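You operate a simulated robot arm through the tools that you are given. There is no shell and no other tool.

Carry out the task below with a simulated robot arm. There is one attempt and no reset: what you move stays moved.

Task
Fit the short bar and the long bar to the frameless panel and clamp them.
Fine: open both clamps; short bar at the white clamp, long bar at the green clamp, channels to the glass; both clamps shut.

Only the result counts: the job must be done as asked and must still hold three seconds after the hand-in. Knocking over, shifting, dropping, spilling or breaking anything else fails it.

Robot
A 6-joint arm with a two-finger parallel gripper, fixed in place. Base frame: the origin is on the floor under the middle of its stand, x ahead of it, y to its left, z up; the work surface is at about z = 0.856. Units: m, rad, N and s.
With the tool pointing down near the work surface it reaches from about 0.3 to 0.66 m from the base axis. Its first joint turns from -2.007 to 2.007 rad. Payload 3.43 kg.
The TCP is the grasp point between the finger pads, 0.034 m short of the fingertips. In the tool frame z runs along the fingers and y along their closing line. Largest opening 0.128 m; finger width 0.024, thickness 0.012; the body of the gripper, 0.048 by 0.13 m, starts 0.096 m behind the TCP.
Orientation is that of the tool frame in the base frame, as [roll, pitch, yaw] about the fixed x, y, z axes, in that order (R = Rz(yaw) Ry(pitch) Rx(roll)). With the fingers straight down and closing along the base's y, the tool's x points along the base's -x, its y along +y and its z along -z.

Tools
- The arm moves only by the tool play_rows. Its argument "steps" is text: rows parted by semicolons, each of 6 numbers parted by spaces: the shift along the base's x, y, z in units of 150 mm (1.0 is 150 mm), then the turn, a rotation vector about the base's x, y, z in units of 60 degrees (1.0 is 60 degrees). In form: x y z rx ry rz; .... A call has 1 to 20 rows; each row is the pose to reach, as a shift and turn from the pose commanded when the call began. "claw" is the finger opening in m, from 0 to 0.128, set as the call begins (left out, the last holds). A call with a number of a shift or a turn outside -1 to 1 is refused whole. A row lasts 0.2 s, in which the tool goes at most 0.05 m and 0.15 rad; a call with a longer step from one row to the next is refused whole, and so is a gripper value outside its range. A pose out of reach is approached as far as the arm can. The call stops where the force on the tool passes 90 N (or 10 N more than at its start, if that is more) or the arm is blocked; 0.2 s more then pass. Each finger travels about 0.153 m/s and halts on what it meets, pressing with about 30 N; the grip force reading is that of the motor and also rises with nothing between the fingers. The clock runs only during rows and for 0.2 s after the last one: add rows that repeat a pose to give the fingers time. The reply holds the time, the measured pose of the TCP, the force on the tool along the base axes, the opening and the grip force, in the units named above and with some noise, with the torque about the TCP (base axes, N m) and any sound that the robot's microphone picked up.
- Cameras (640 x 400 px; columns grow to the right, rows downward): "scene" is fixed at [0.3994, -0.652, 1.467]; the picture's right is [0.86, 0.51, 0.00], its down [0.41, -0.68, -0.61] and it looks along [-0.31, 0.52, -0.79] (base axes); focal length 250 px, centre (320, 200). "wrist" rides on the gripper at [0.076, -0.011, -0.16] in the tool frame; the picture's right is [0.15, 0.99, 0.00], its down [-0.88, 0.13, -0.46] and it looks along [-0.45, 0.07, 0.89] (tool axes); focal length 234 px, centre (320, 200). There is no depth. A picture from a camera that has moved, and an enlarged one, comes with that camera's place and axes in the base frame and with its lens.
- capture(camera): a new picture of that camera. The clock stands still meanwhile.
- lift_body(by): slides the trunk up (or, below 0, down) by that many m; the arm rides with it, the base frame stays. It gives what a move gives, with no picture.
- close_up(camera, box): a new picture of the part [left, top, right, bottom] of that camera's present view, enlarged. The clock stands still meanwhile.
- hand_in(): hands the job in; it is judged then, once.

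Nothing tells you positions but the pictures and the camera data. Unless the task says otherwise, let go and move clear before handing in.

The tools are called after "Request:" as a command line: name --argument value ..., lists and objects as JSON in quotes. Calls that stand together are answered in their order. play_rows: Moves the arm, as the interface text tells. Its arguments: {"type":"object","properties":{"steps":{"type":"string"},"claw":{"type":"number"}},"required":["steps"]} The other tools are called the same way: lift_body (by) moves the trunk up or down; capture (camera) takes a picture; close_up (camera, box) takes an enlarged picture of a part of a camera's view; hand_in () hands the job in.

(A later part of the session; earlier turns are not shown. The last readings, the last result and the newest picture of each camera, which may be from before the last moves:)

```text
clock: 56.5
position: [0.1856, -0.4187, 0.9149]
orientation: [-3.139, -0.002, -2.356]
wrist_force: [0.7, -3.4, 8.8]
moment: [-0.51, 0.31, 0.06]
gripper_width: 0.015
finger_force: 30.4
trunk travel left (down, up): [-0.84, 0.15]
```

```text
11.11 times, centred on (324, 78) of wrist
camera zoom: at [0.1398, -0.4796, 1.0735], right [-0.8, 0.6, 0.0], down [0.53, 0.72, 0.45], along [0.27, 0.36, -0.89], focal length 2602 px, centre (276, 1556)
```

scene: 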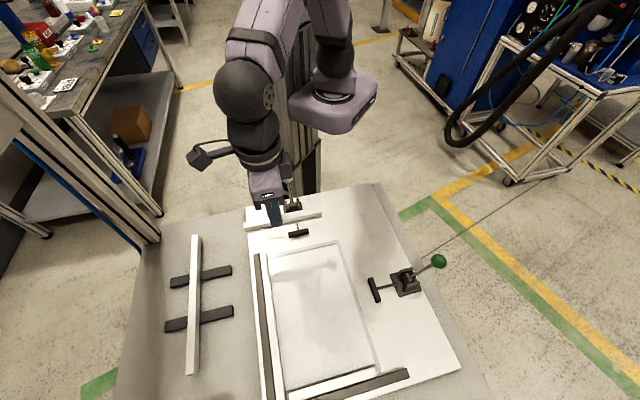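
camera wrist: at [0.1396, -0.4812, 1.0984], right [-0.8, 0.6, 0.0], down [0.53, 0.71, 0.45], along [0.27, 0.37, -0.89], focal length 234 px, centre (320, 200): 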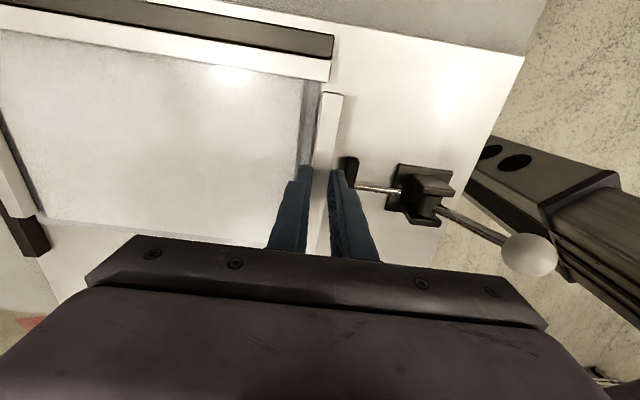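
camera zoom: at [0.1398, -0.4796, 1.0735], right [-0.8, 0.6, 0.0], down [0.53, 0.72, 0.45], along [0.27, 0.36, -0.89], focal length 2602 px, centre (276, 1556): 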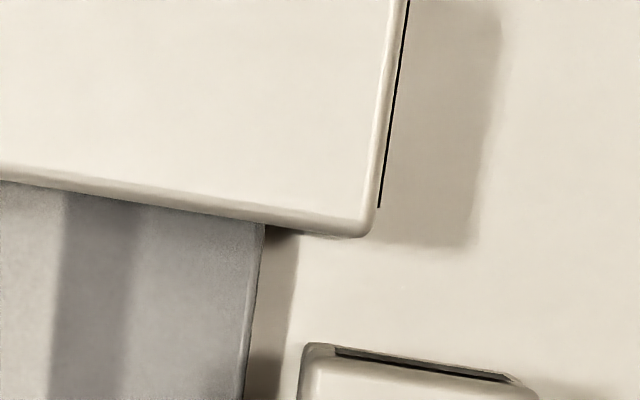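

The bar sits on the plate about 4–5 mm outside the glass edge. I'll slide it toward the glass in small steps and watch the force.

Request:
play_rows --steps "0.0095 -0.0095 0.004 0 0 0; 0.019 -0.019 0.004 0 0 0; 0.0285 -0.0285 0.004 0 0 0; 0.0285 -0.0285 0.004 0 0 0" --claw 0.0

Request:
close_up --camera "scene" --box '[324, 230, 344, 242]'

Request:
close_up --camera "scene" --box '[256, 240, 288, 260]'

```text
clock: 57.5
position: [0.1911, -0.4233, 0.9152]
orientation: [3.141, 0.0, -2.355]
wrist_force: [0.2, 0.3, -0.1]
moment: [-0.01, 0.01, 0.01]
gripper_width: 0.015
finger_force: 30.2
trunk travel left (down, up): [-0.84, 0.15]
```

```text
16.00 times, centred on (334, 236) of scene
camera zoom: at [0.3994, -0.652, 1.467], right [0.86, 0.51, 0.0], down [0.41, -0.68, -0.61], along [-0.31, 0.52, -0.79], focal length 4000 px, centre (96, -376)
```

zoom: 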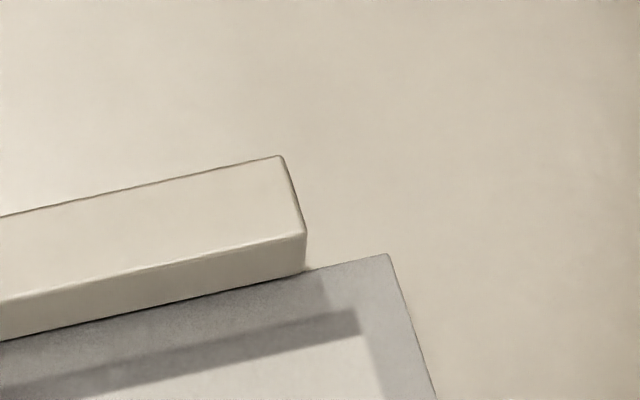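

```text
16.00 times, centred on (272, 250) of scene
camera zoom: at [0.3994, -0.652, 1.467], right [0.86, 0.51, 0.0], down [0.41, -0.68, -0.61], along [-0.31, 0.52, -0.79], focal length 4000 px, centre (1088, -600)
```

zoom: 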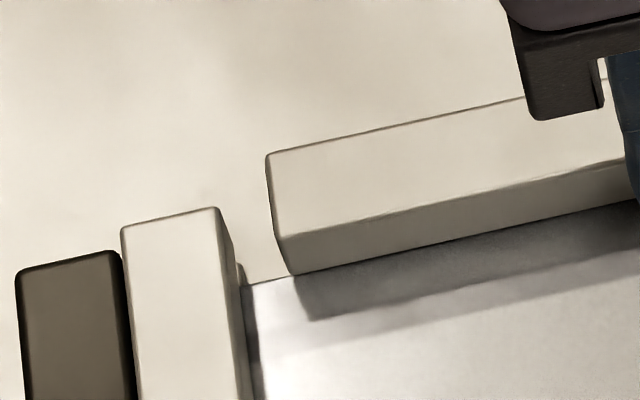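

No resistance: the lip is going under the glass and the box over it. I'll continue inward until it seats.

Request:
play_rows --steps "0.0095 -0.0095 0 0 0 0; 0.019 -0.019 0 0 0 0; 0.0235 -0.0235 0 0 0 0; 0.0235 -0.0235 0 0 0 0" --claw 0.0

Request:
close_up --camera "scene" --box '[324, 230, 344, 242]'

Request:
close_up --camera "scene" --box '[256, 240, 288, 260]'

```text
clock: 58.5
position: [0.1942, -0.4288, 0.9148]
orientation: [-3.141, -0.002, -2.355]
wrist_force: [0.1, -0.1, -0.3]
moment: [-0.02, -0.03, 0.0]
gripper_width: 0.015
finger_force: 30.5
trunk travel left (down, up): [-0.84, 0.15]
```

```text
16.00 times, centred on (334, 236) of scene
camera zoom: at [0.3994, -0.652, 1.467], right [0.86, 0.51, 0.0], down [0.41, -0.68, -0.61], along [-0.31, 0.52, -0.79], focal length 4000 px, centre (96, -376)
```

zoom: 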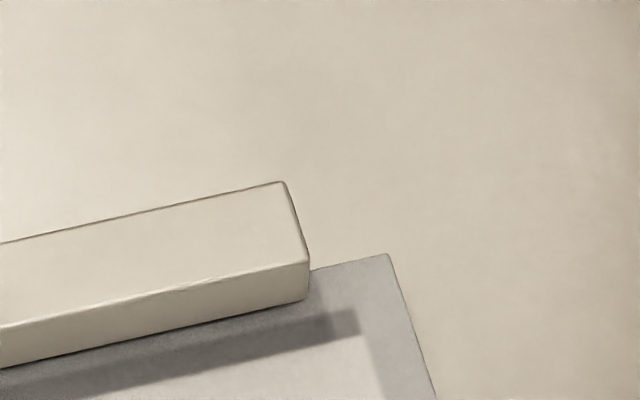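

```text
16.00 times, centred on (272, 250) of scene
camera zoom: at [0.3994, -0.652, 1.467], right [0.86, 0.51, 0.0], down [0.41, -0.68, -0.61], along [-0.31, 0.52, -0.79], focal length 4000 px, centre (1088, -600)
```

zoom: 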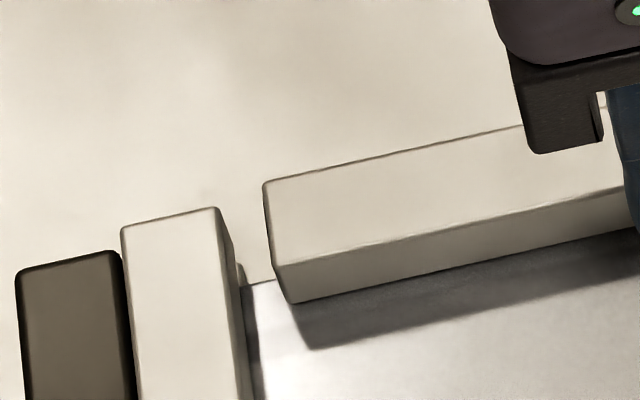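

About 6 mm is engaged with no resistance yet. I'll continue in finer steps until contact.

Request:
play_rows --steps "0.007 -0.007 0 0 0 0; 0.0141 -0.0141 0 0 0 0; 0.0141 -0.0141 0 0 0 0" --claw 0.0

Request:
play_rows --steps "0.007 -0.007 0 0 0 0; 0.0141 -0.0141 0 0 0 0; 0.0141 -0.0141 0 0 0 0" --claw 0.0

```text
clock: 59.3
position: [0.1955, -0.4302, 0.9157]
orientation: [3.14, -0.004, -2.358]
wrist_force: [-1.1, 0.0, 0.6]
moment: [-0.01, 0.01, 0.01]
gripper_width: 0.0147
finger_force: 30.2
trunk travel left (down, up): [-0.84, 0.15]
```

```text
clock: 60.1
position: [0.1973, -0.4322, 0.9155]
orientation: [3.139, 0.001, -2.356]
wrist_force: [-1.6, 0.8, -1.0]
moment: [0.06, 0.08, 0.01]
gripper_width: 0.0151
finger_force: 29.9
trunk travel left (down, up): [-0.84, 0.15]
```

Request:
play_rows --steps "0.005 -0.005 0 0 0 0; 0.01 -0.01 0 0 0 0; 0.01 -0.01 0 0 0 0" --claw 0.0

Request:
close_up --camera "scene" --box '[324, 230, 344, 242]'

Request:
close_up --camera "scene" --box '[256, 240, 288, 260]'

Request:
close_up --camera "wrist" --box '[280, 70, 376, 190]'

```text
clock: 60.9
position: [0.2002, -0.4331, 0.9155]
orientation: [3.139, 0.002, -2.357]
wrist_force: [-1.5, 1.9, 0.2]
moment: [0.09, 0.08, -0.01]
gripper_width: 0.015
finger_force: 30.0
trunk travel left (down, up): [-0.84, 0.15]
```

```text
16.00 times, centred on (334, 236) of scene
camera zoom: at [0.3994, -0.652, 1.467], right [0.86, 0.51, 0.0], down [0.41, -0.68, -0.61], along [-0.31, 0.52, -0.79], focal length 4000 px, centre (96, -376)
```

zoom: 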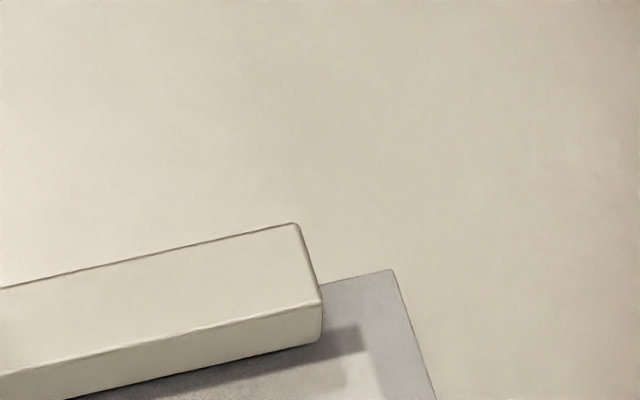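

```text
16.00 times, centred on (272, 250) of scene
camera zoom: at [0.3994, -0.652, 1.467], right [0.86, 0.51, 0.0], down [0.41, -0.68, -0.61], along [-0.31, 0.52, -0.79], focal length 4000 px, centre (1088, -600)
```

zoom: 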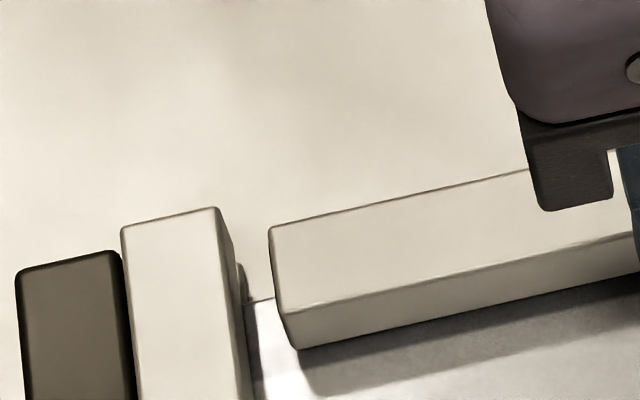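

```text
3.33 times, centred on (328, 130) of wrist
camera zoom: at [0.1531, -0.4936, 1.0745], right [-0.8, 0.6, 0.0], down [0.53, 0.71, 0.46], along [0.27, 0.37, -0.89], focal length 781 px, centre (293, 433)
```

zoom: 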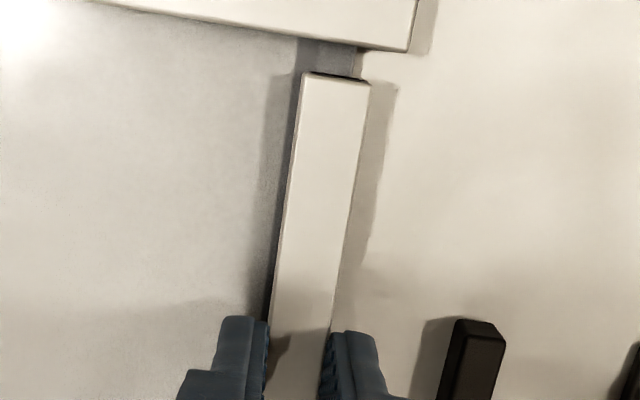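

The glass slid about 3 mm along with the bar, because it had slack in the far channel. I need to compare the bar's outer face with where the pad will stop when shut, so I'll zoom in on the pad.

Request:
close_up --camera "wrist" --box '[320, 150, 400, 210]'

Request:
close_up --camera "scene" --box '[280, 218, 328, 248]'

Request:
close_up --camera "scene" --box '[350, 350, 398, 380]'

Request:
capture --camera "scene"

```text
6.67 times, centred on (360, 180) of wrist
camera zoom: at [0.1531, -0.4936, 1.0745], right [-0.8, 0.6, 0.0], down [0.53, 0.71, 0.46], along [0.27, 0.37, -0.89], focal length 1561 px, centre (53, 333)
```

zoom: 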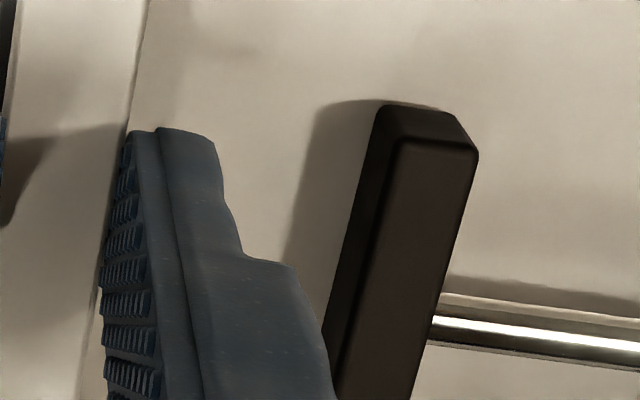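

```text
13.33 times, centred on (304, 233) of scene
camera zoom: at [0.3994, -0.652, 1.467], right [0.86, 0.51, 0.0], down [0.41, -0.68, -0.61], along [-0.31, 0.52, -0.79], focal length 3333 px, centre (533, -240)
```

zoom: 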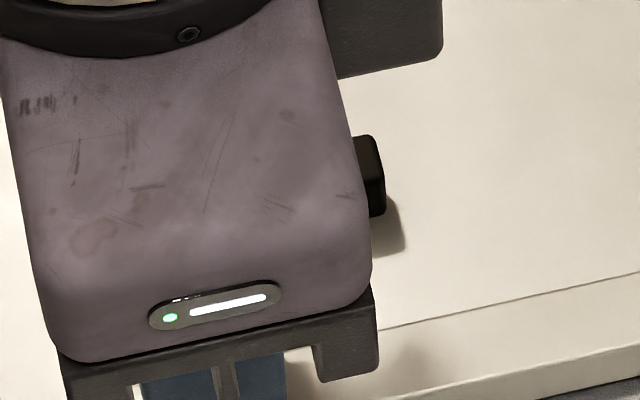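

```text
13.33 times, centred on (374, 365) of scene
camera zoom: at [0.3994, -0.652, 1.467], right [0.86, 0.51, 0.0], down [0.41, -0.68, -0.61], along [-0.31, 0.52, -0.79], focal length 3333 px, centre (-400, -2000)
```

zoom: 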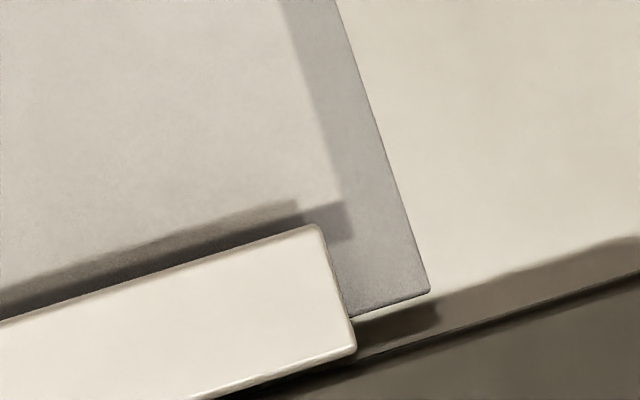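

```text
taken
```

scene: 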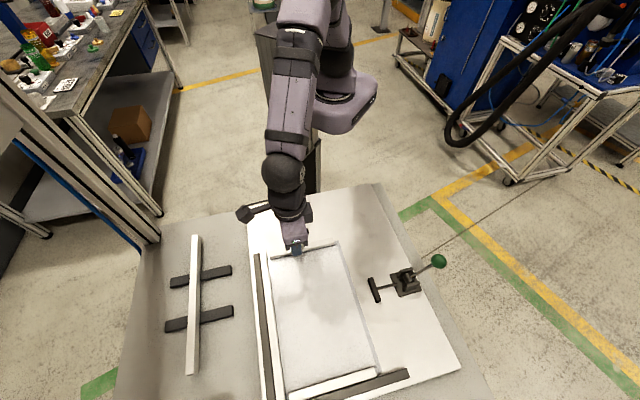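

The pad's shut position looks to be about 6–7 mm short of the bar's present outer face, so I've pushed in too far. I'll draw the bar back about 9 mm, still engaged on the glass, so the pad will meet it and push it the last bit.

Request:
play_rows --steps "-0.0106 0.0106 0 0 0 0; -0.0212 0.0212 0 0 0 0; -0.0318 0.0318 0 0 0 0; -0.0424 0.0424 0 0 0 0; -0.0424 0.0424 0 0 0 0" --claw 0.0

Request:
close_up --camera "scene" --box '[324, 230, 344, 242]'

Request:
close_up --camera "scene" --box '[256, 240, 288, 260]'

Request:
close_up --camera "wrist" --box '[300, 60, 348, 96]'

```text
clock: 62.1
position: [0.1943, -0.427, 0.916]
orientation: [3.141, -0.002, -2.355]
wrist_force: [-0.4, 0.1, -0.1]
moment: [0.01, -0.02, 0.0]
gripper_width: 0.0151
finger_force: 29.5
trunk travel left (down, up): [-0.84, 0.15]
```

```text
16.00 times, centred on (334, 236) of scene
camera zoom: at [0.3994, -0.652, 1.467], right [0.86, 0.51, 0.0], down [0.41, -0.68, -0.61], along [-0.31, 0.52, -0.79], focal length 4000 px, centre (96, -376)
```

zoom: 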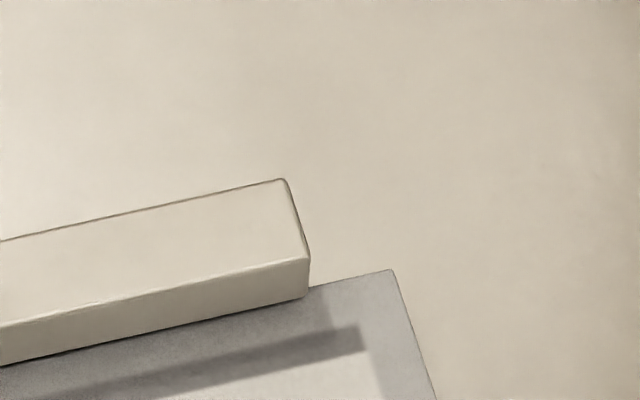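

```text
16.00 times, centred on (272, 250) of scene
camera zoom: at [0.3994, -0.652, 1.467], right [0.86, 0.51, 0.0], down [0.41, -0.68, -0.61], along [-0.31, 0.52, -0.79], focal length 4000 px, centre (1088, -600)
```

zoom: 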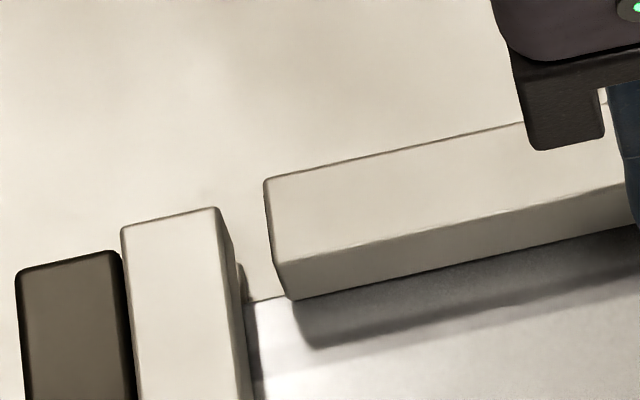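

```text
11.11 times, centred on (324, 78) of wrist
camera zoom: at [0.1474, -0.4874, 1.0747], right [-0.8, 0.6, 0.0], down [0.53, 0.71, 0.45], along [0.27, 0.37, -0.89], focal length 2602 px, centre (276, 1556)
```

zoom: 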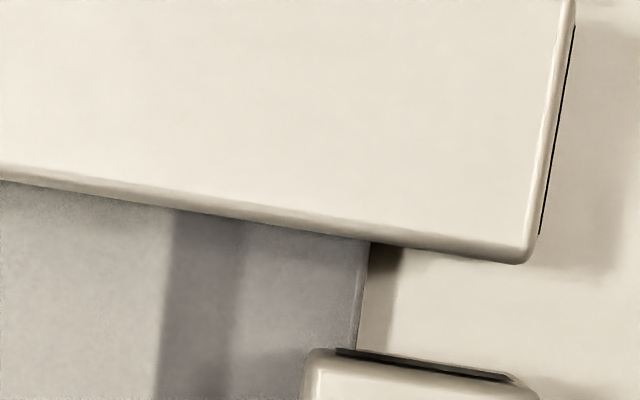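

The bar now sits with its outer face flush with the left bar's end, about where the shut pad should meet it. I'll release it and rise.

Request:
play_rows --steps "0 0 0 0 0 0; 0 0 0 0 0 0; 0 0 0.05 0 0 0; 0 0 0.2 0 0 0; 0 0 0.4 0 0 0; 0 0 0.6 0 0 0" --claw 0.03

Request:
capture --camera "wrist"

Request:
close_up --camera "scene" --box '[250, 215, 346, 275]'

```text
clock: 63.5
position: [0.1909, -0.4259, 1.0054]
orientation: [-3.141, -0.002, -2.357]
wrist_force: [-1.3, -0.5, 0.5]
moment: [0.0, -0.02, -0.01]
gripper_width: 0.0298
finger_force: 0.0
trunk travel left (down, up): [-0.84, 0.15]
```

```text
taken
camera wrist: at [0.1453, -0.4856, 1.1642], right [-0.8, 0.6, 0.0], down [0.53, 0.71, 0.45], along [0.27, 0.37, -0.89], focal length 234 px, centre (320, 200)
```

wrist: 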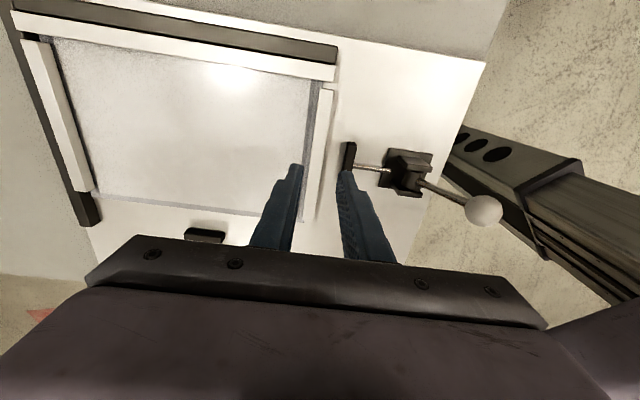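

```text
6.67 times, centred on (298, 245) of scene
camera zoom: at [0.3994, -0.652, 1.467], right [0.86, 0.51, 0.0], down [0.41, -0.68, -0.61], along [-0.31, 0.52, -0.79], focal length 1667 px, centre (467, -100)
```

zoom: 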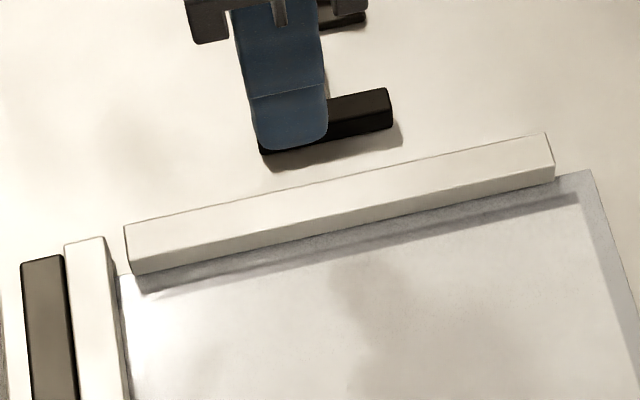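

I'll check the corner where the short bar meets the left bar, and the far corner of the glass.

Request:
close_up --camera "wrist" --box '[290, 50, 354, 110]'

Request:
close_up --camera "scene" --box '[324, 230, 344, 242]'

Request:
close_up --camera "scene" --box '[256, 240, 288, 260]'

Request:
close_up --camera "wrist" --box '[20, 180, 220, 260]'

```text
6.67 times, centred on (322, 80) of wrist
camera zoom: at [0.1453, -0.4856, 1.1642], right [-0.8, 0.6, 0.0], down [0.53, 0.71, 0.45], along [0.27, 0.37, -0.89], focal length 1561 px, centre (307, 1000)
```

zoom: 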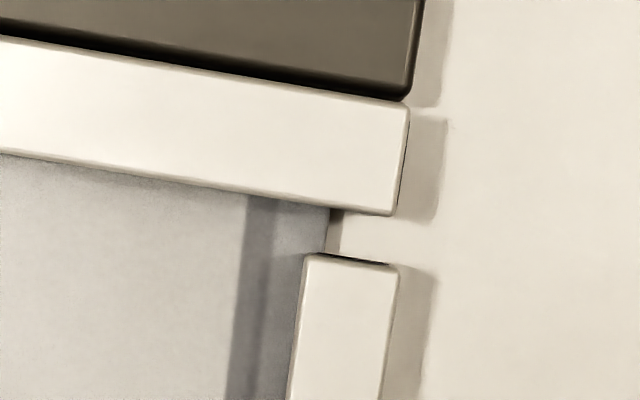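

```text
16.00 times, centred on (334, 236) of scene
camera zoom: at [0.3994, -0.652, 1.467], right [0.86, 0.51, 0.0], down [0.41, -0.68, -0.61], along [-0.31, 0.52, -0.79], focal length 4000 px, centre (96, -376)
```

zoom: 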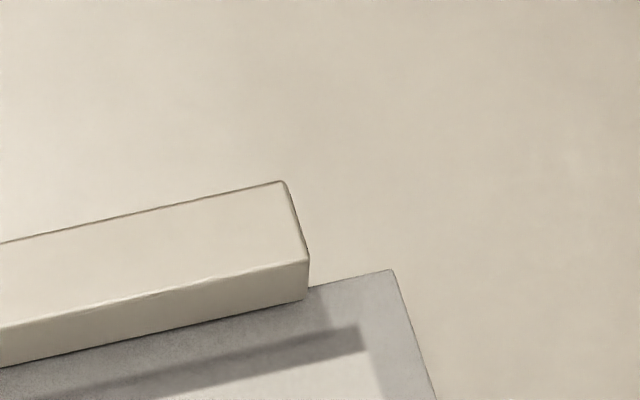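

```text
16.00 times, centred on (272, 250) of scene
camera zoom: at [0.3994, -0.652, 1.467], right [0.86, 0.51, 0.0], down [0.41, -0.68, -0.61], along [-0.31, 0.52, -0.79], focal length 4000 px, centre (1088, -600)
```

zoom: 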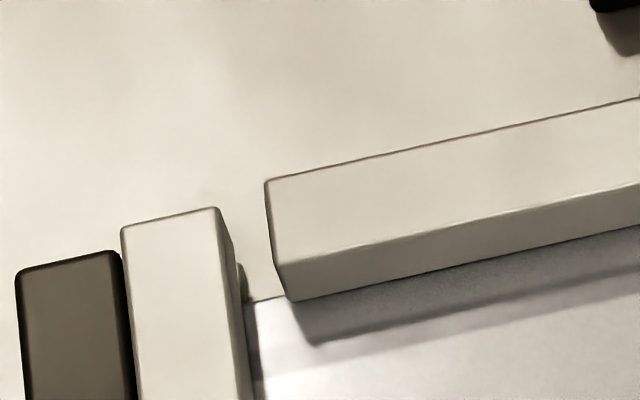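

```text
3.20 times, centred on (120, 220) of wrist
camera zoom: at [0.1453, -0.4856, 1.1642], right [-0.8, 0.6, 0.0], down [0.53, 0.71, 0.45], along [0.27, 0.37, -0.89], focal length 749 px, centre (960, 136)
```

zoom: 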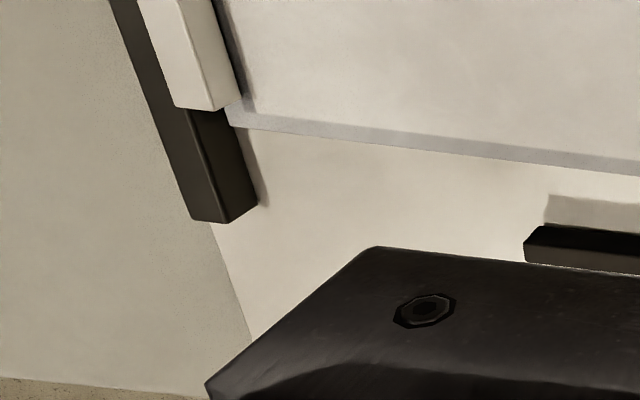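

The short bar's outer face is about 1.5–3 mm proud of flush, so the pad will push it in. The glass sits 2.9 mm too far from this bar, and I want to ease it back by dragging it lightly from above with the closed fingertips.

Request:
play_rows --steps "0.19 -0.075 0 0 0 0; 0.38 -0.15 0 0 0 0; 0.567 -0.225 0 0 0 0; 0.567 -0.225 -0.2 0 0 0; 0.567 -0.225 -0.4 0 0 0; 0.567 -0.225 -0.52 0 0 0; 0.567 -0.225 -0.52 0 0 0" --claw 0.0

Request:
close_up --camera "scene" --box '[260, 225, 380, 300]'

```text
clock: 65.1
position: [0.2794, -0.4609, 0.9284]
orientation: [3.14, -0.001, -2.356]
wrist_force: [-0.2, -0.1, 0.0]
moment: [0.0, 0.04, -0.04]
gripper_width: 0.0
finger_force: 30.4
trunk travel left (down, up): [-0.84, 0.15]
```

```text
5.33 times, centred on (320, 262) of scene
camera zoom: at [0.3994, -0.652, 1.467], right [0.86, 0.51, 0.0], down [0.41, -0.68, -0.61], along [-0.31, 0.52, -0.79], focal length 1333 px, centre (320, -133)
```

zoom: 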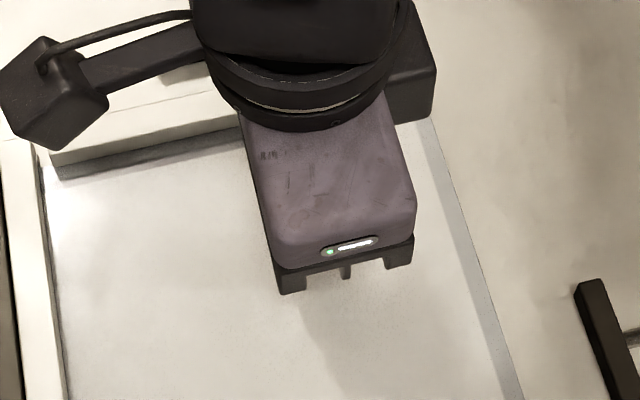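

Request:
play_rows --steps "0 0 -0.04 0 0 0; 0 0 -0.08 0 0 0; 0 0 -0.08 0 0 0" --claw 0.0

Request:
play_rows --steps "0 0 -0.01 0 0 0; 0 0 -0.02 0 0 0; 0 0 -0.02 0 0 0" --claw 0.0

Request:
play_rows --steps "0 0 -0.007 0 0 0; 0 0 -0.0133 0 0 0; 0 0 -0.0133 0 0 0" --claw 0.0

```text
clock: 65.9
position: [0.279, -0.4605, 0.9149]
orientation: [3.141, -0.002, -2.356]
wrist_force: [-0.2, 0.0, 0.1]
moment: [-0.01, 0.01, 0.01]
gripper_width: 0.0
finger_force: 30.1
trunk travel left (down, up): [-0.84, 0.15]
```

```text
clock: 66.7
position: [0.2786, -0.4603, 0.9138]
orientation: [3.139, -0.002, -2.358]
wrist_force: [0.3, -0.5, 0.1]
moment: [0.02, -0.01, -0.02]
gripper_width: 0.0
finger_force: 29.7
trunk travel left (down, up): [-0.84, 0.15]
```

```text
clock: 67.5
position: [0.2775, -0.4604, 0.9109]
orientation: [3.141, -0.001, -2.356]
wrist_force: [0.8, 0.0, -0.4]
moment: [-0.02, -0.01, 0.01]
gripper_width: 0.0002
finger_force: 29.9
trunk travel left (down, up): [-0.84, 0.15]
```

Request:
play_rows --steps "0 0 -0.0067 0 0 0; 0 0 -0.0133 0 0 0; 0 0 -0.0133 0 0 0" --claw 0.0

Request:
play_rows --steps "0 0 -0.005 0 0 0; 0 0 -0.01 0 0 0; 0 0 -0.01 0 0 0" --claw 0.0

```text
clock: 68.3
position: [0.2786, -0.4609, 0.9075]
orientation: [3.139, -0.003, -2.357]
wrist_force: [-0.5, 0.5, 0.0]
moment: [0.01, 0.05, 0.02]
gripper_width: 0.0001
finger_force: 29.5
trunk travel left (down, up): [-0.84, 0.15]
```

```text
clock: 69.1
position: [0.279, -0.4607, 0.9066]
orientation: [3.142, -0.003, -2.358]
wrist_force: [0.1, 0.3, -0.3]
moment: [0.04, 0.02, 0.05]
gripper_width: 0.0002
finger_force: 30.1
trunk travel left (down, up): [-0.84, 0.15]
```

Request:
play_rows --steps "0 0 -0.005 0 0 0; 0 0 -0.01 0 0 0; 0 0 -0.01 0 0 0" --claw 0.0

Request:
play_rows --steps "0 0 -0.005 0 0 0; 0 0 -0.01 0 0 0; 0 0 -0.01 0 0 0" --claw 0.0

```text
clock: 69.9
position: [0.2782, -0.4619, 0.9064]
orientation: [-3.142, -0.001, -2.356]
wrist_force: [0.5, -0.7, 0.6]
moment: [-0.05, -0.01, 0.02]
gripper_width: 0.0
finger_force: 29.9
trunk travel left (down, up): [-0.84, 0.15]
```

```text
clock: 70.7
position: [0.2773, -0.4603, 0.9047]
orientation: [3.139, -0.004, -2.356]
wrist_force: [0.0, -0.1, -1.2]
moment: [-0.04, 0.01, -0.03]
gripper_width: 0.0
finger_force: 29.3
trunk travel left (down, up): [-0.84, 0.15]
```

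Request:
play_rows --steps "0 0 -0.005 0 0 0; 0 0 -0.01 0 0 0; 0 0 -0.01 0 0 0" --claw 0.0

Request:
play_rows --steps "0 0 -0.005 0 0 0; 0 0 -0.01 0 0 0; 0 0 -0.01 0 0 0" --claw 0.0

```text
clock: 71.5
position: [0.2777, -0.4617, 0.9042]
orientation: [3.14, -0.002, -2.356]
wrist_force: [1.0, 1.6, 6.9]
moment: [0.11, -0.06, 0.05]
gripper_width: 0.0001
finger_force: 29.9
trunk travel left (down, up): [-0.84, 0.15]
```

```text
clock: 72.3
position: [0.2781, -0.4609, 0.9047]
orientation: [-3.136, -0.003, -2.356]
wrist_force: [2.8, -0.4, 21.7]
moment: [0.19, -0.2, 0.04]
gripper_width: 0.0003
finger_force: 30.0
trunk travel left (down, up): [-0.84, 0.15]
```

The glass top is at fingertip height z≈0.870. I'll ease the pressure to about 12 N and drag 3 mm back toward the short bar.

Request:
play_rows --steps "0 0 0.006 0 0 0; 0 0 0.006 0 0 0; -0.0047 0.0047 0.006 0 0 0; -0.0094 0.0094 0.006 0 0 0; -0.0141 0.0141 0.006 0 0 0; -0.0141 0.0141 0.006 0 0 0" --claw 0.0

Request:
close_up --camera "scene" --box '[350, 350, 398, 380]'

Request:
close_up --camera "scene" --box '[324, 230, 344, 242]'

```text
clock: 73.7
position: [0.2779, -0.4607, 0.9043]
orientation: [-3.135, -0.004, -2.354]
wrist_force: [7.3, -6.8, 22.3]
moment: [-0.03, -0.34, -0.13]
gripper_width: 0.0
finger_force: 30.1
trunk travel left (down, up): [-0.84, 0.15]
```

```text
13.33 times, centred on (374, 365) of scene
camera zoom: at [0.3994, -0.652, 1.467], right [0.86, 0.51, 0.0], down [0.41, -0.68, -0.61], along [-0.31, 0.52, -0.79], focal length 3333 px, centre (-400, -2000)
```

zoom: 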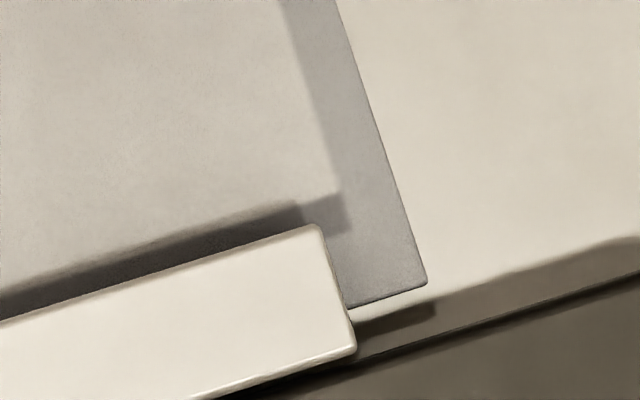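

```text
16.00 times, centred on (334, 236) of scene
camera zoom: at [0.3994, -0.652, 1.467], right [0.86, 0.51, 0.0], down [0.41, -0.68, -0.61], along [-0.31, 0.52, -0.79], focal length 4000 px, centre (96, -376)
```

zoom: 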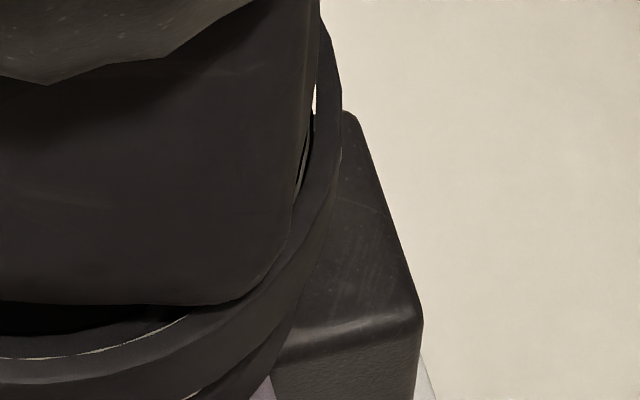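

The glass moved about 0.8 mm back and the finger is gripping it. I'll continue the drag a little further.

Request:
play_rows --steps "-0.0047 0.0047 0.004 0 0 0; -0.0094 0.0094 0.004 0 0 0; -0.0141 0.0141 0.004 0 0 0; -0.0141 0.0141 0.004 0 0 0" --claw 0.0

Request:
close_up --camera "scene" --box '[350, 350, 398, 380]'

```text
clock: 74.7
position: [0.276, -0.457, 0.9039]
orientation: [-3.139, -0.001, -2.355]
wrist_force: [5.6, -6.4, 19.4]
moment: [-0.05, -0.3, -0.1]
gripper_width: 0.0001
finger_force: 30.1
trunk travel left (down, up): [-0.84, 0.15]
```

```text
13.33 times, centred on (374, 365) of scene
camera zoom: at [0.3994, -0.652, 1.467], right [0.86, 0.51, 0.0], down [0.41, -0.68, -0.61], along [-0.31, 0.52, -0.79], focal length 3333 px, centre (-400, -2000)
```

zoom: 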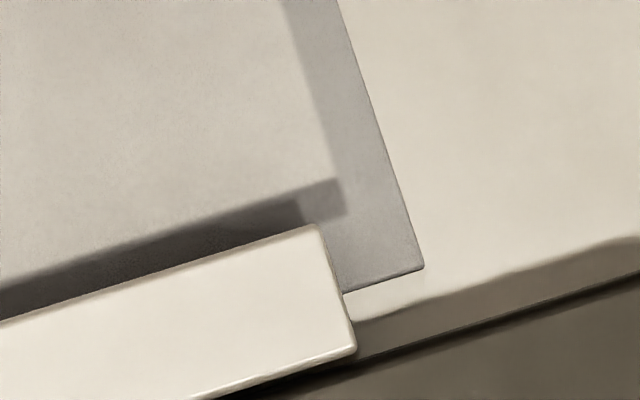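

The glass corner is back where it started. I'll relieve the sideways load first, then lift off.

Request:
play_rows --steps "0.006 -0.006 0 0 0 0; 0.0118 -0.0118 0 0 0 0; 0.0118 -0.0118 0 0 0 0; 0.0118 -0.0118 0.02 0 0 0; 0.0118 -0.0118 0.1 0 0 0; 0.0118 -0.0118 0.3 0 0 0; 0.0118 -0.0118 0.5 0 0 0; 0.0118 -0.0118 0.7 0 0 0" --claw 0.0

Request:
close_up --camera "scene" --box '[350, 350, 398, 380]'

Request:
capture --camera "wrist"

```text
clock: 76.5
position: [0.2755, -0.4571, 1.0106]
orientation: [3.14, -0.003, -2.357]
wrist_force: [-0.6, -0.5, 0.4]
moment: [-0.03, 0.02, -0.02]
gripper_width: 0.0002
finger_force: 30.1
trunk travel left (down, up): [-0.84, 0.15]
```

```text
13.33 times, centred on (374, 365) of scene
camera zoom: at [0.3994, -0.652, 1.467], right [0.86, 0.51, 0.0], down [0.41, -0.68, -0.61], along [-0.31, 0.52, -0.79], focal length 3333 px, centre (-400, -2000)
```

zoom: 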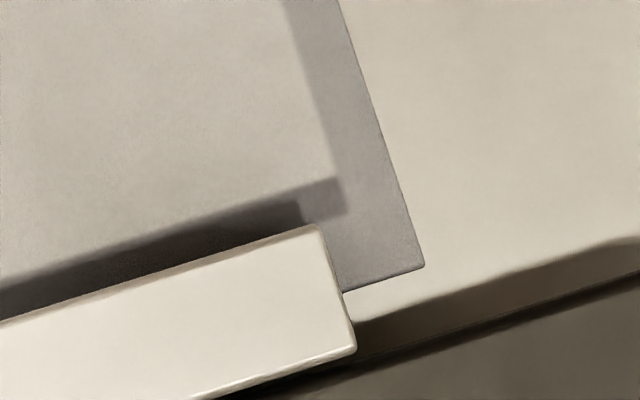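

```text
taken
camera wrist: at [0.2293, -0.517, 1.1692], right [-0.8, 0.6, 0.0], down [0.53, 0.71, 0.46], along [0.27, 0.37, -0.89], focal length 234 px, centre (320, 200)
```

wrist: 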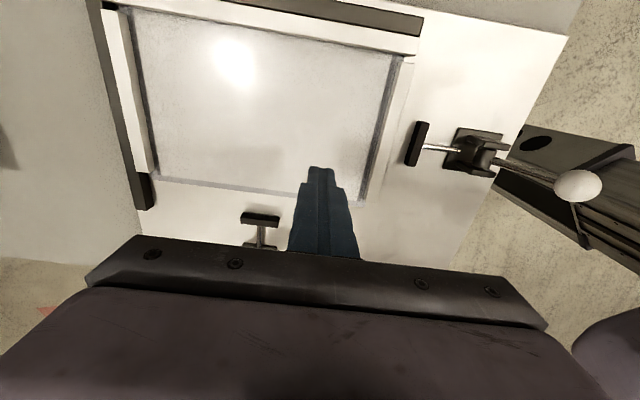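

The glass is restored to its starting place. Next I'll shut the white clamp, starting by rising and moving over the open white knob.

Request:
play_rows --steps "0 0 0.3 0 0 0; 0 0 0.6 0 0 0; -0.2 0.17 0.7 0 0 0; -0.4 0.34 0.7 0 0 0; -0.64 0.54 0.7 0 0 0" --claw 0.06

Request:
play_rows --steps "-0.2 0.17 0 0 0 0; -0.4 0.34 0 0 0 0; -0.638 0.537 0 0 0 0; -0.638 0.537 0 0 0 0" --claw 0.06

Request:
capture --camera "wrist"

Request:
close_up --camera "scene" --box '[250, 150, 346, 270]'

```text
clock: 77.7
position: [0.1789, -0.3756, 1.1141]
orientation: [-3.141, -0.002, -2.356]
wrist_force: [0.2, -0.1, 0.0]
moment: [-0.02, -0.02, 0.01]
gripper_width: 0.0599
finger_force: 0.0
trunk travel left (down, up): [-0.84, 0.15]
```

```text
clock: 78.7
position: [0.086, -0.2984, 1.1138]
orientation: [3.138, 0.002, -2.357]
wrist_force: [-0.5, -0.8, -0.3]
moment: [0.03, -0.01, -0.05]
gripper_width: 0.06
finger_force: 0.0
trunk travel left (down, up): [-0.84, 0.15]
```

```text
taken
camera wrist: at [0.04, -0.3586, 1.273], right [-0.8, 0.6, 0.0], down [0.53, 0.71, 0.46], along [0.27, 0.37, -0.89], focal length 234 px, centre (320, 200)
```

wrist: 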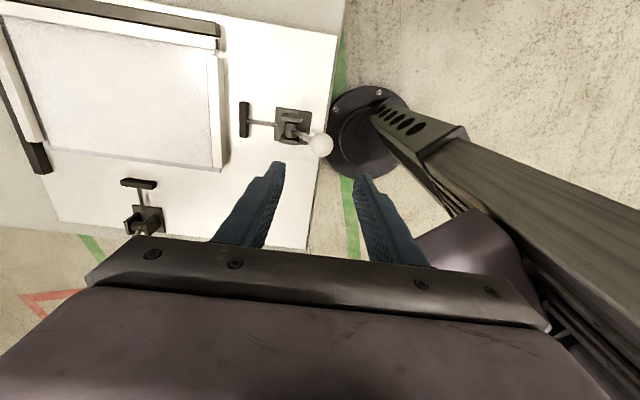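

```text
3.33 times, centred on (298, 210) of scene
camera zoom: at [0.3994, -0.652, 1.467], right [0.86, 0.51, 0.0], down [0.41, -0.68, -0.61], along [-0.31, 0.52, -0.79], focal length 833 px, centre (393, 167)
```

zoom: 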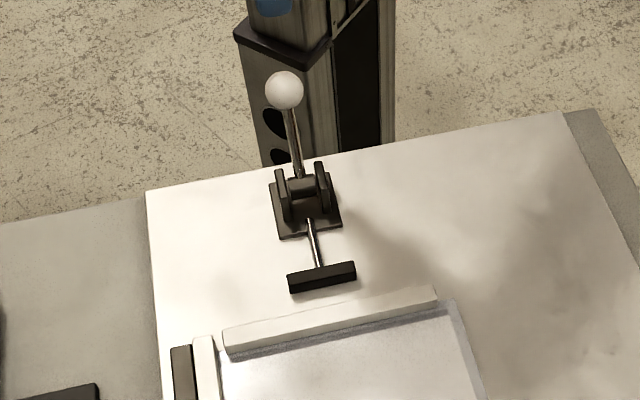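

The fingers are over the open knob, so I'll lower them around it.

Request:
play_rows --steps "0 0 -0.2 0 0 0; 0 0 -0.4 0 0 0; 0 0 -0.6 0 0 0; 0 0 -0.85 0 0 0; 0 0 -0.85 0 0 0" --claw 0.06

Request:
capture --camera "wrist"

```text
clock: 79.9
position: [0.0851, -0.2946, 0.9836]
orientation: [-3.139, -0.002, -2.355]
wrist_force: [0.1, 0.6, -0.7]
moment: [-0.02, -0.01, -0.01]
gripper_width: 0.06
finger_force: 0.0
trunk travel left (down, up): [-0.84, 0.15]
```

```text
taken
camera wrist: at [0.039, -0.356, 1.1428], right [-0.8, 0.6, 0.0], down [0.53, 0.71, 0.45], along [0.27, 0.37, -0.89], focal length 234 px, centre (320, 200)
```

wrist: 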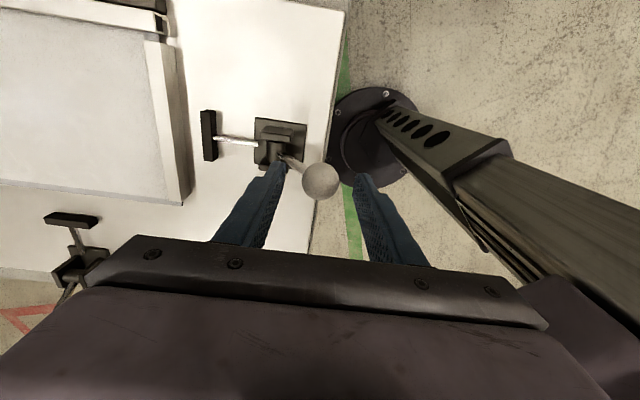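

Now I'll push the lever toward the glass to close the clamp.

Request:
play_rows --steps "0 0 0 0 0 0; 0.0377 -0.0377 0 0 0 0; 0.0754 -0.0754 0 0 0 0; 0.113 -0.113 0 0 0 0; 0.151 -0.151 0 0 0 0; 0.189 -0.189 0 0 0 0; 0.226 -0.226 0 0 0 0; 0.264 -0.264 0 0 0 0; 0.302 -0.302 0 0 0 0; 0.339 -0.339 0 0 0 0; 0.377 -0.377 0 0 0 0" --claw 0.042

Request:
close_up --camera "scene" --box '[250, 170, 346, 270]'

Request:
capture --camera "wrist"

```text
clock: 82.3
position: [0.1404, -0.3536, 0.9853]
orientation: [3.141, -0.003, -2.355]
wrist_force: [2.7, -3.2, -1.5]
moment: [-0.02, -0.04, -0.02]
gripper_width: 0.044
finger_force: 1.3
trunk travel left (down, up): [-0.84, 0.15]
```

```text
4.00 times, centred on (298, 220) of scene
camera zoom: at [0.3994, -0.652, 1.467], right [0.86, 0.51, 0.0], down [0.41, -0.68, -0.61], along [-0.31, 0.52, -0.79], focal length 1000 px, centre (408, 120)
```

zoom: 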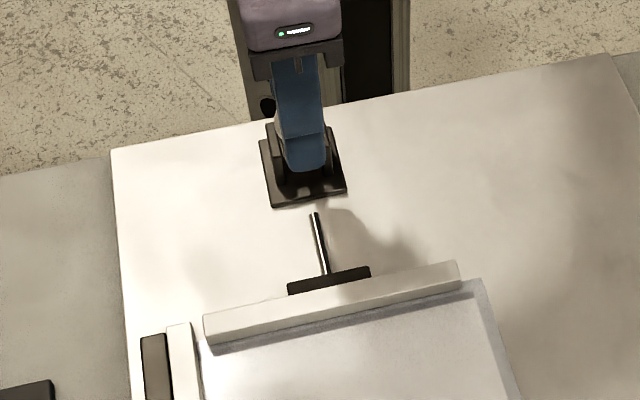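

```text
taken
camera wrist: at [0.0952, -0.4142, 1.1437], right [-0.8, 0.6, 0.0], down [0.53, 0.71, 0.45], along [0.27, 0.37, -0.89], focal length 234 px, centre (320, 200)
```

wrist: 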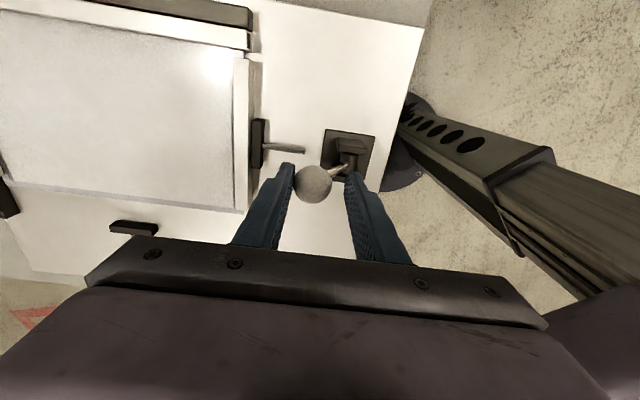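

The pad is now close to the bar, and the lever is leaning on the forward finger, pulling itself shut. I'll follow through to the closed position.

Request:
play_rows --steps "0.0283 -0.0283 0 0 0 0; 0.0566 -0.0566 0 0 0 0; 0.0849 -0.0849 0 0 0 0; 0.1132 -0.1132 0 0 0 0; 0.1132 -0.1132 0 0 0 0" --claw 0.042

Request:
close_up --camera "scene" --box '[250, 190, 346, 270]'

Request:
capture --camera "wrist"

```text
clock: 83.5
position: [0.1578, -0.3707, 0.9854]
orientation: [3.139, 0.002, -2.358]
wrist_force: [-3.4, 2.3, 0.1]
moment: [0.04, 0.03, 0.02]
gripper_width: 0.0435
finger_force: 1.1
trunk travel left (down, up): [-0.84, 0.15]
```

```text
5.00 times, centred on (298, 230) of scene
camera zoom: at [0.3994, -0.652, 1.467], right [0.86, 0.51, 0.0], down [0.41, -0.68, -0.61], along [-0.31, 0.52, -0.79], focal length 1250 px, centre (430, 50)
```

zoom: 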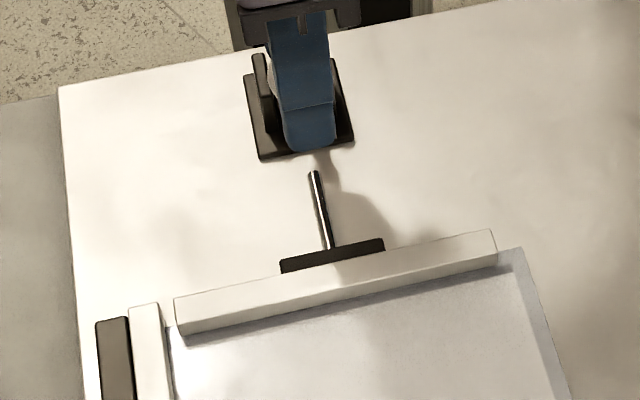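

```text
taken
camera wrist: at [0.1109, -0.4307, 1.1436], right [-0.8, 0.6, 0.0], down [0.53, 0.71, 0.46], along [0.27, 0.37, -0.89], focal length 234 px, centre (320, 200)
```

wrist: 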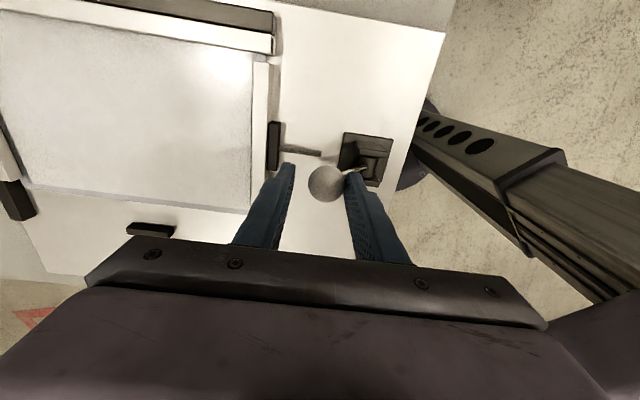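

Request:
play_rows --steps "0.0142 -0.0142 0 0 0 0; 0.0283 -0.0283 0 0 0 0; 0.0283 -0.0283 0 0 0 0" --claw 0.042

Request:
close_up --camera "scene" --box '[270, 230, 318, 260]'

Request:
close_up --camera "wrist" --box '[230, 40, 326, 180]'

```text
clock: 84.3
position: [0.1593, -0.3722, 0.9849]
orientation: [3.138, 0.001, -2.357]
wrist_force: [-12.1, 7.7, -5.7]
moment: [0.13, 0.23, 0.09]
gripper_width: 0.0503
finger_force: 7.3
trunk travel left (down, up): [-0.84, 0.15]
```

```text
13.33 times, centred on (294, 245) of scene
camera zoom: at [0.3994, -0.652, 1.467], right [0.86, 0.51, 0.0], down [0.41, -0.68, -0.61], along [-0.31, 0.52, -0.79], focal length 3333 px, centre (667, -400)
```

zoom: 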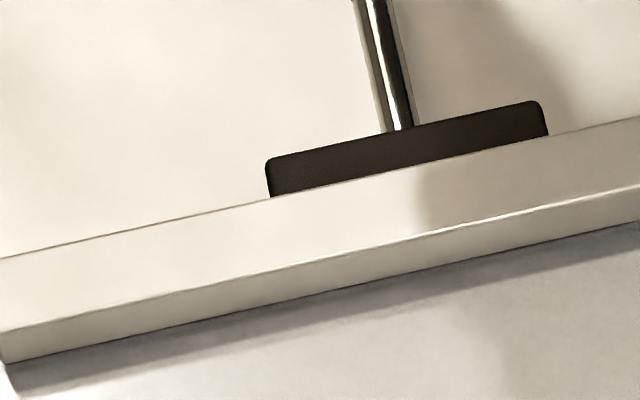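

```text
2.86 times, centred on (278, 110) of wrist
camera zoom: at [0.1135, -0.4332, 1.1438], right [-0.8, 0.6, 0.0], down [0.53, 0.71, 0.46], along [0.27, 0.37, -0.89], focal length 669 px, centre (440, 457)
```

zoom: 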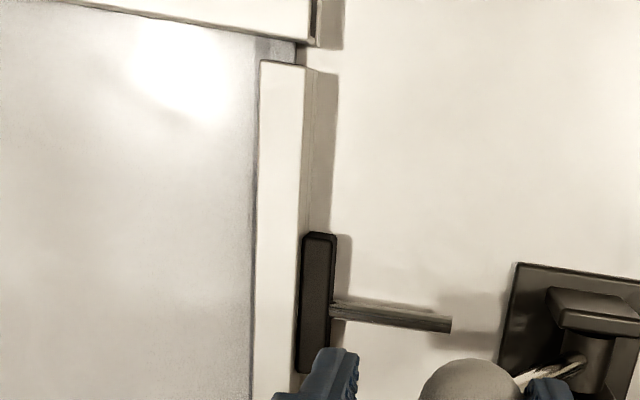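

The clamp is at its stop and the pad lies against the bar. I'll back off, rise, and inspect.

Request:
play_rows --steps "-0.025 0.025 0 0 0 0; -0.05 0.05 0 0 0 0; -0.05 0.05 0.2 0 0 0; -0.05 0.05 0.4 0 0 0; -0.05 0.05 0.6 0 0 0; -0.05 0.05 0.8 0 0 0" --claw 0.06

Request:
capture --camera "wrist"

Request:
close_up --camera "scene" --box '[250, 190, 346, 270]'

Request:
close_up --camera "scene" --box '[324, 230, 344, 242]'

```text
clock: 85.7
position: [0.1549, -0.3664, 1.1056]
orientation: [3.141, -0.001, -2.356]
wrist_force: [-1.0, -0.6, -0.4]
moment: [-0.03, -0.01, 0.01]
gripper_width: 0.0602
finger_force: 0.0
trunk travel left (down, up): [-0.84, 0.15]
```

```text
taken
camera wrist: at [0.1088, -0.4267, 1.2644], right [-0.8, 0.6, 0.0], down [0.53, 0.71, 0.45], along [0.27, 0.37, -0.89], focal length 234 px, centre (320, 200)
```

wrist: 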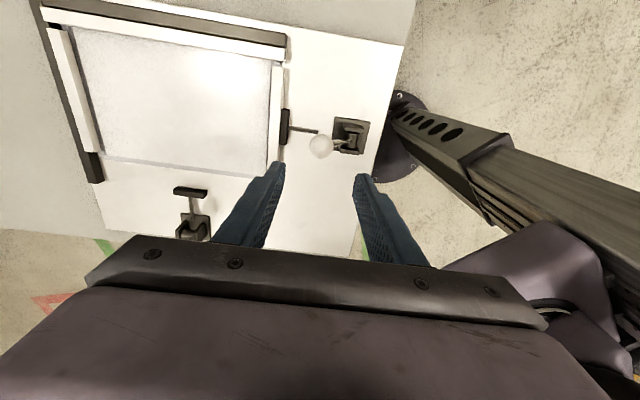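

```text
5.00 times, centred on (298, 230) of scene
camera zoom: at [0.3994, -0.652, 1.467], right [0.86, 0.51, 0.0], down [0.41, -0.68, -0.61], along [-0.31, 0.52, -0.79], focal length 1250 px, centre (430, 50)
```

zoom: 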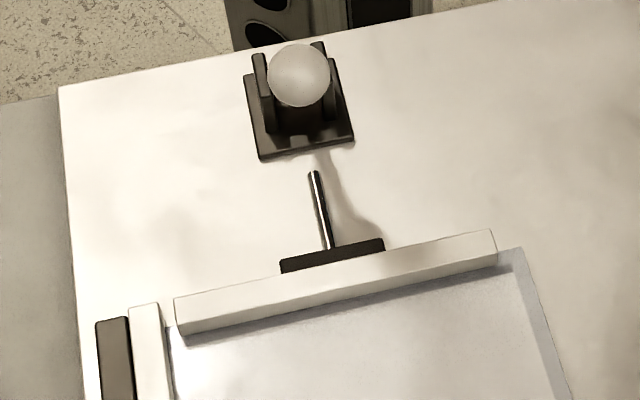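

```text
16.00 times, centred on (334, 236) of scene
camera zoom: at [0.3994, -0.652, 1.467], right [0.86, 0.51, 0.0], down [0.41, -0.68, -0.61], along [-0.31, 0.52, -0.79], focal length 4000 px, centre (96, -376)
```

zoom: 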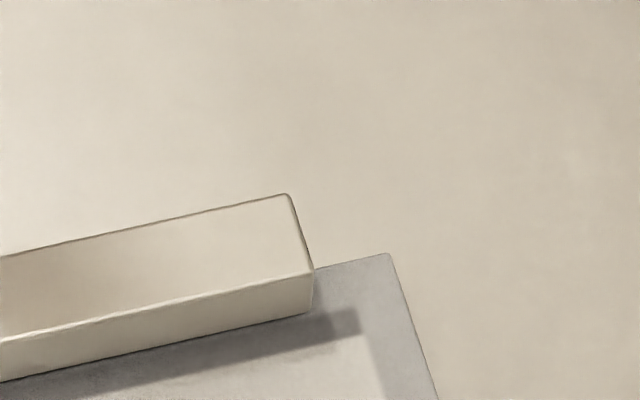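

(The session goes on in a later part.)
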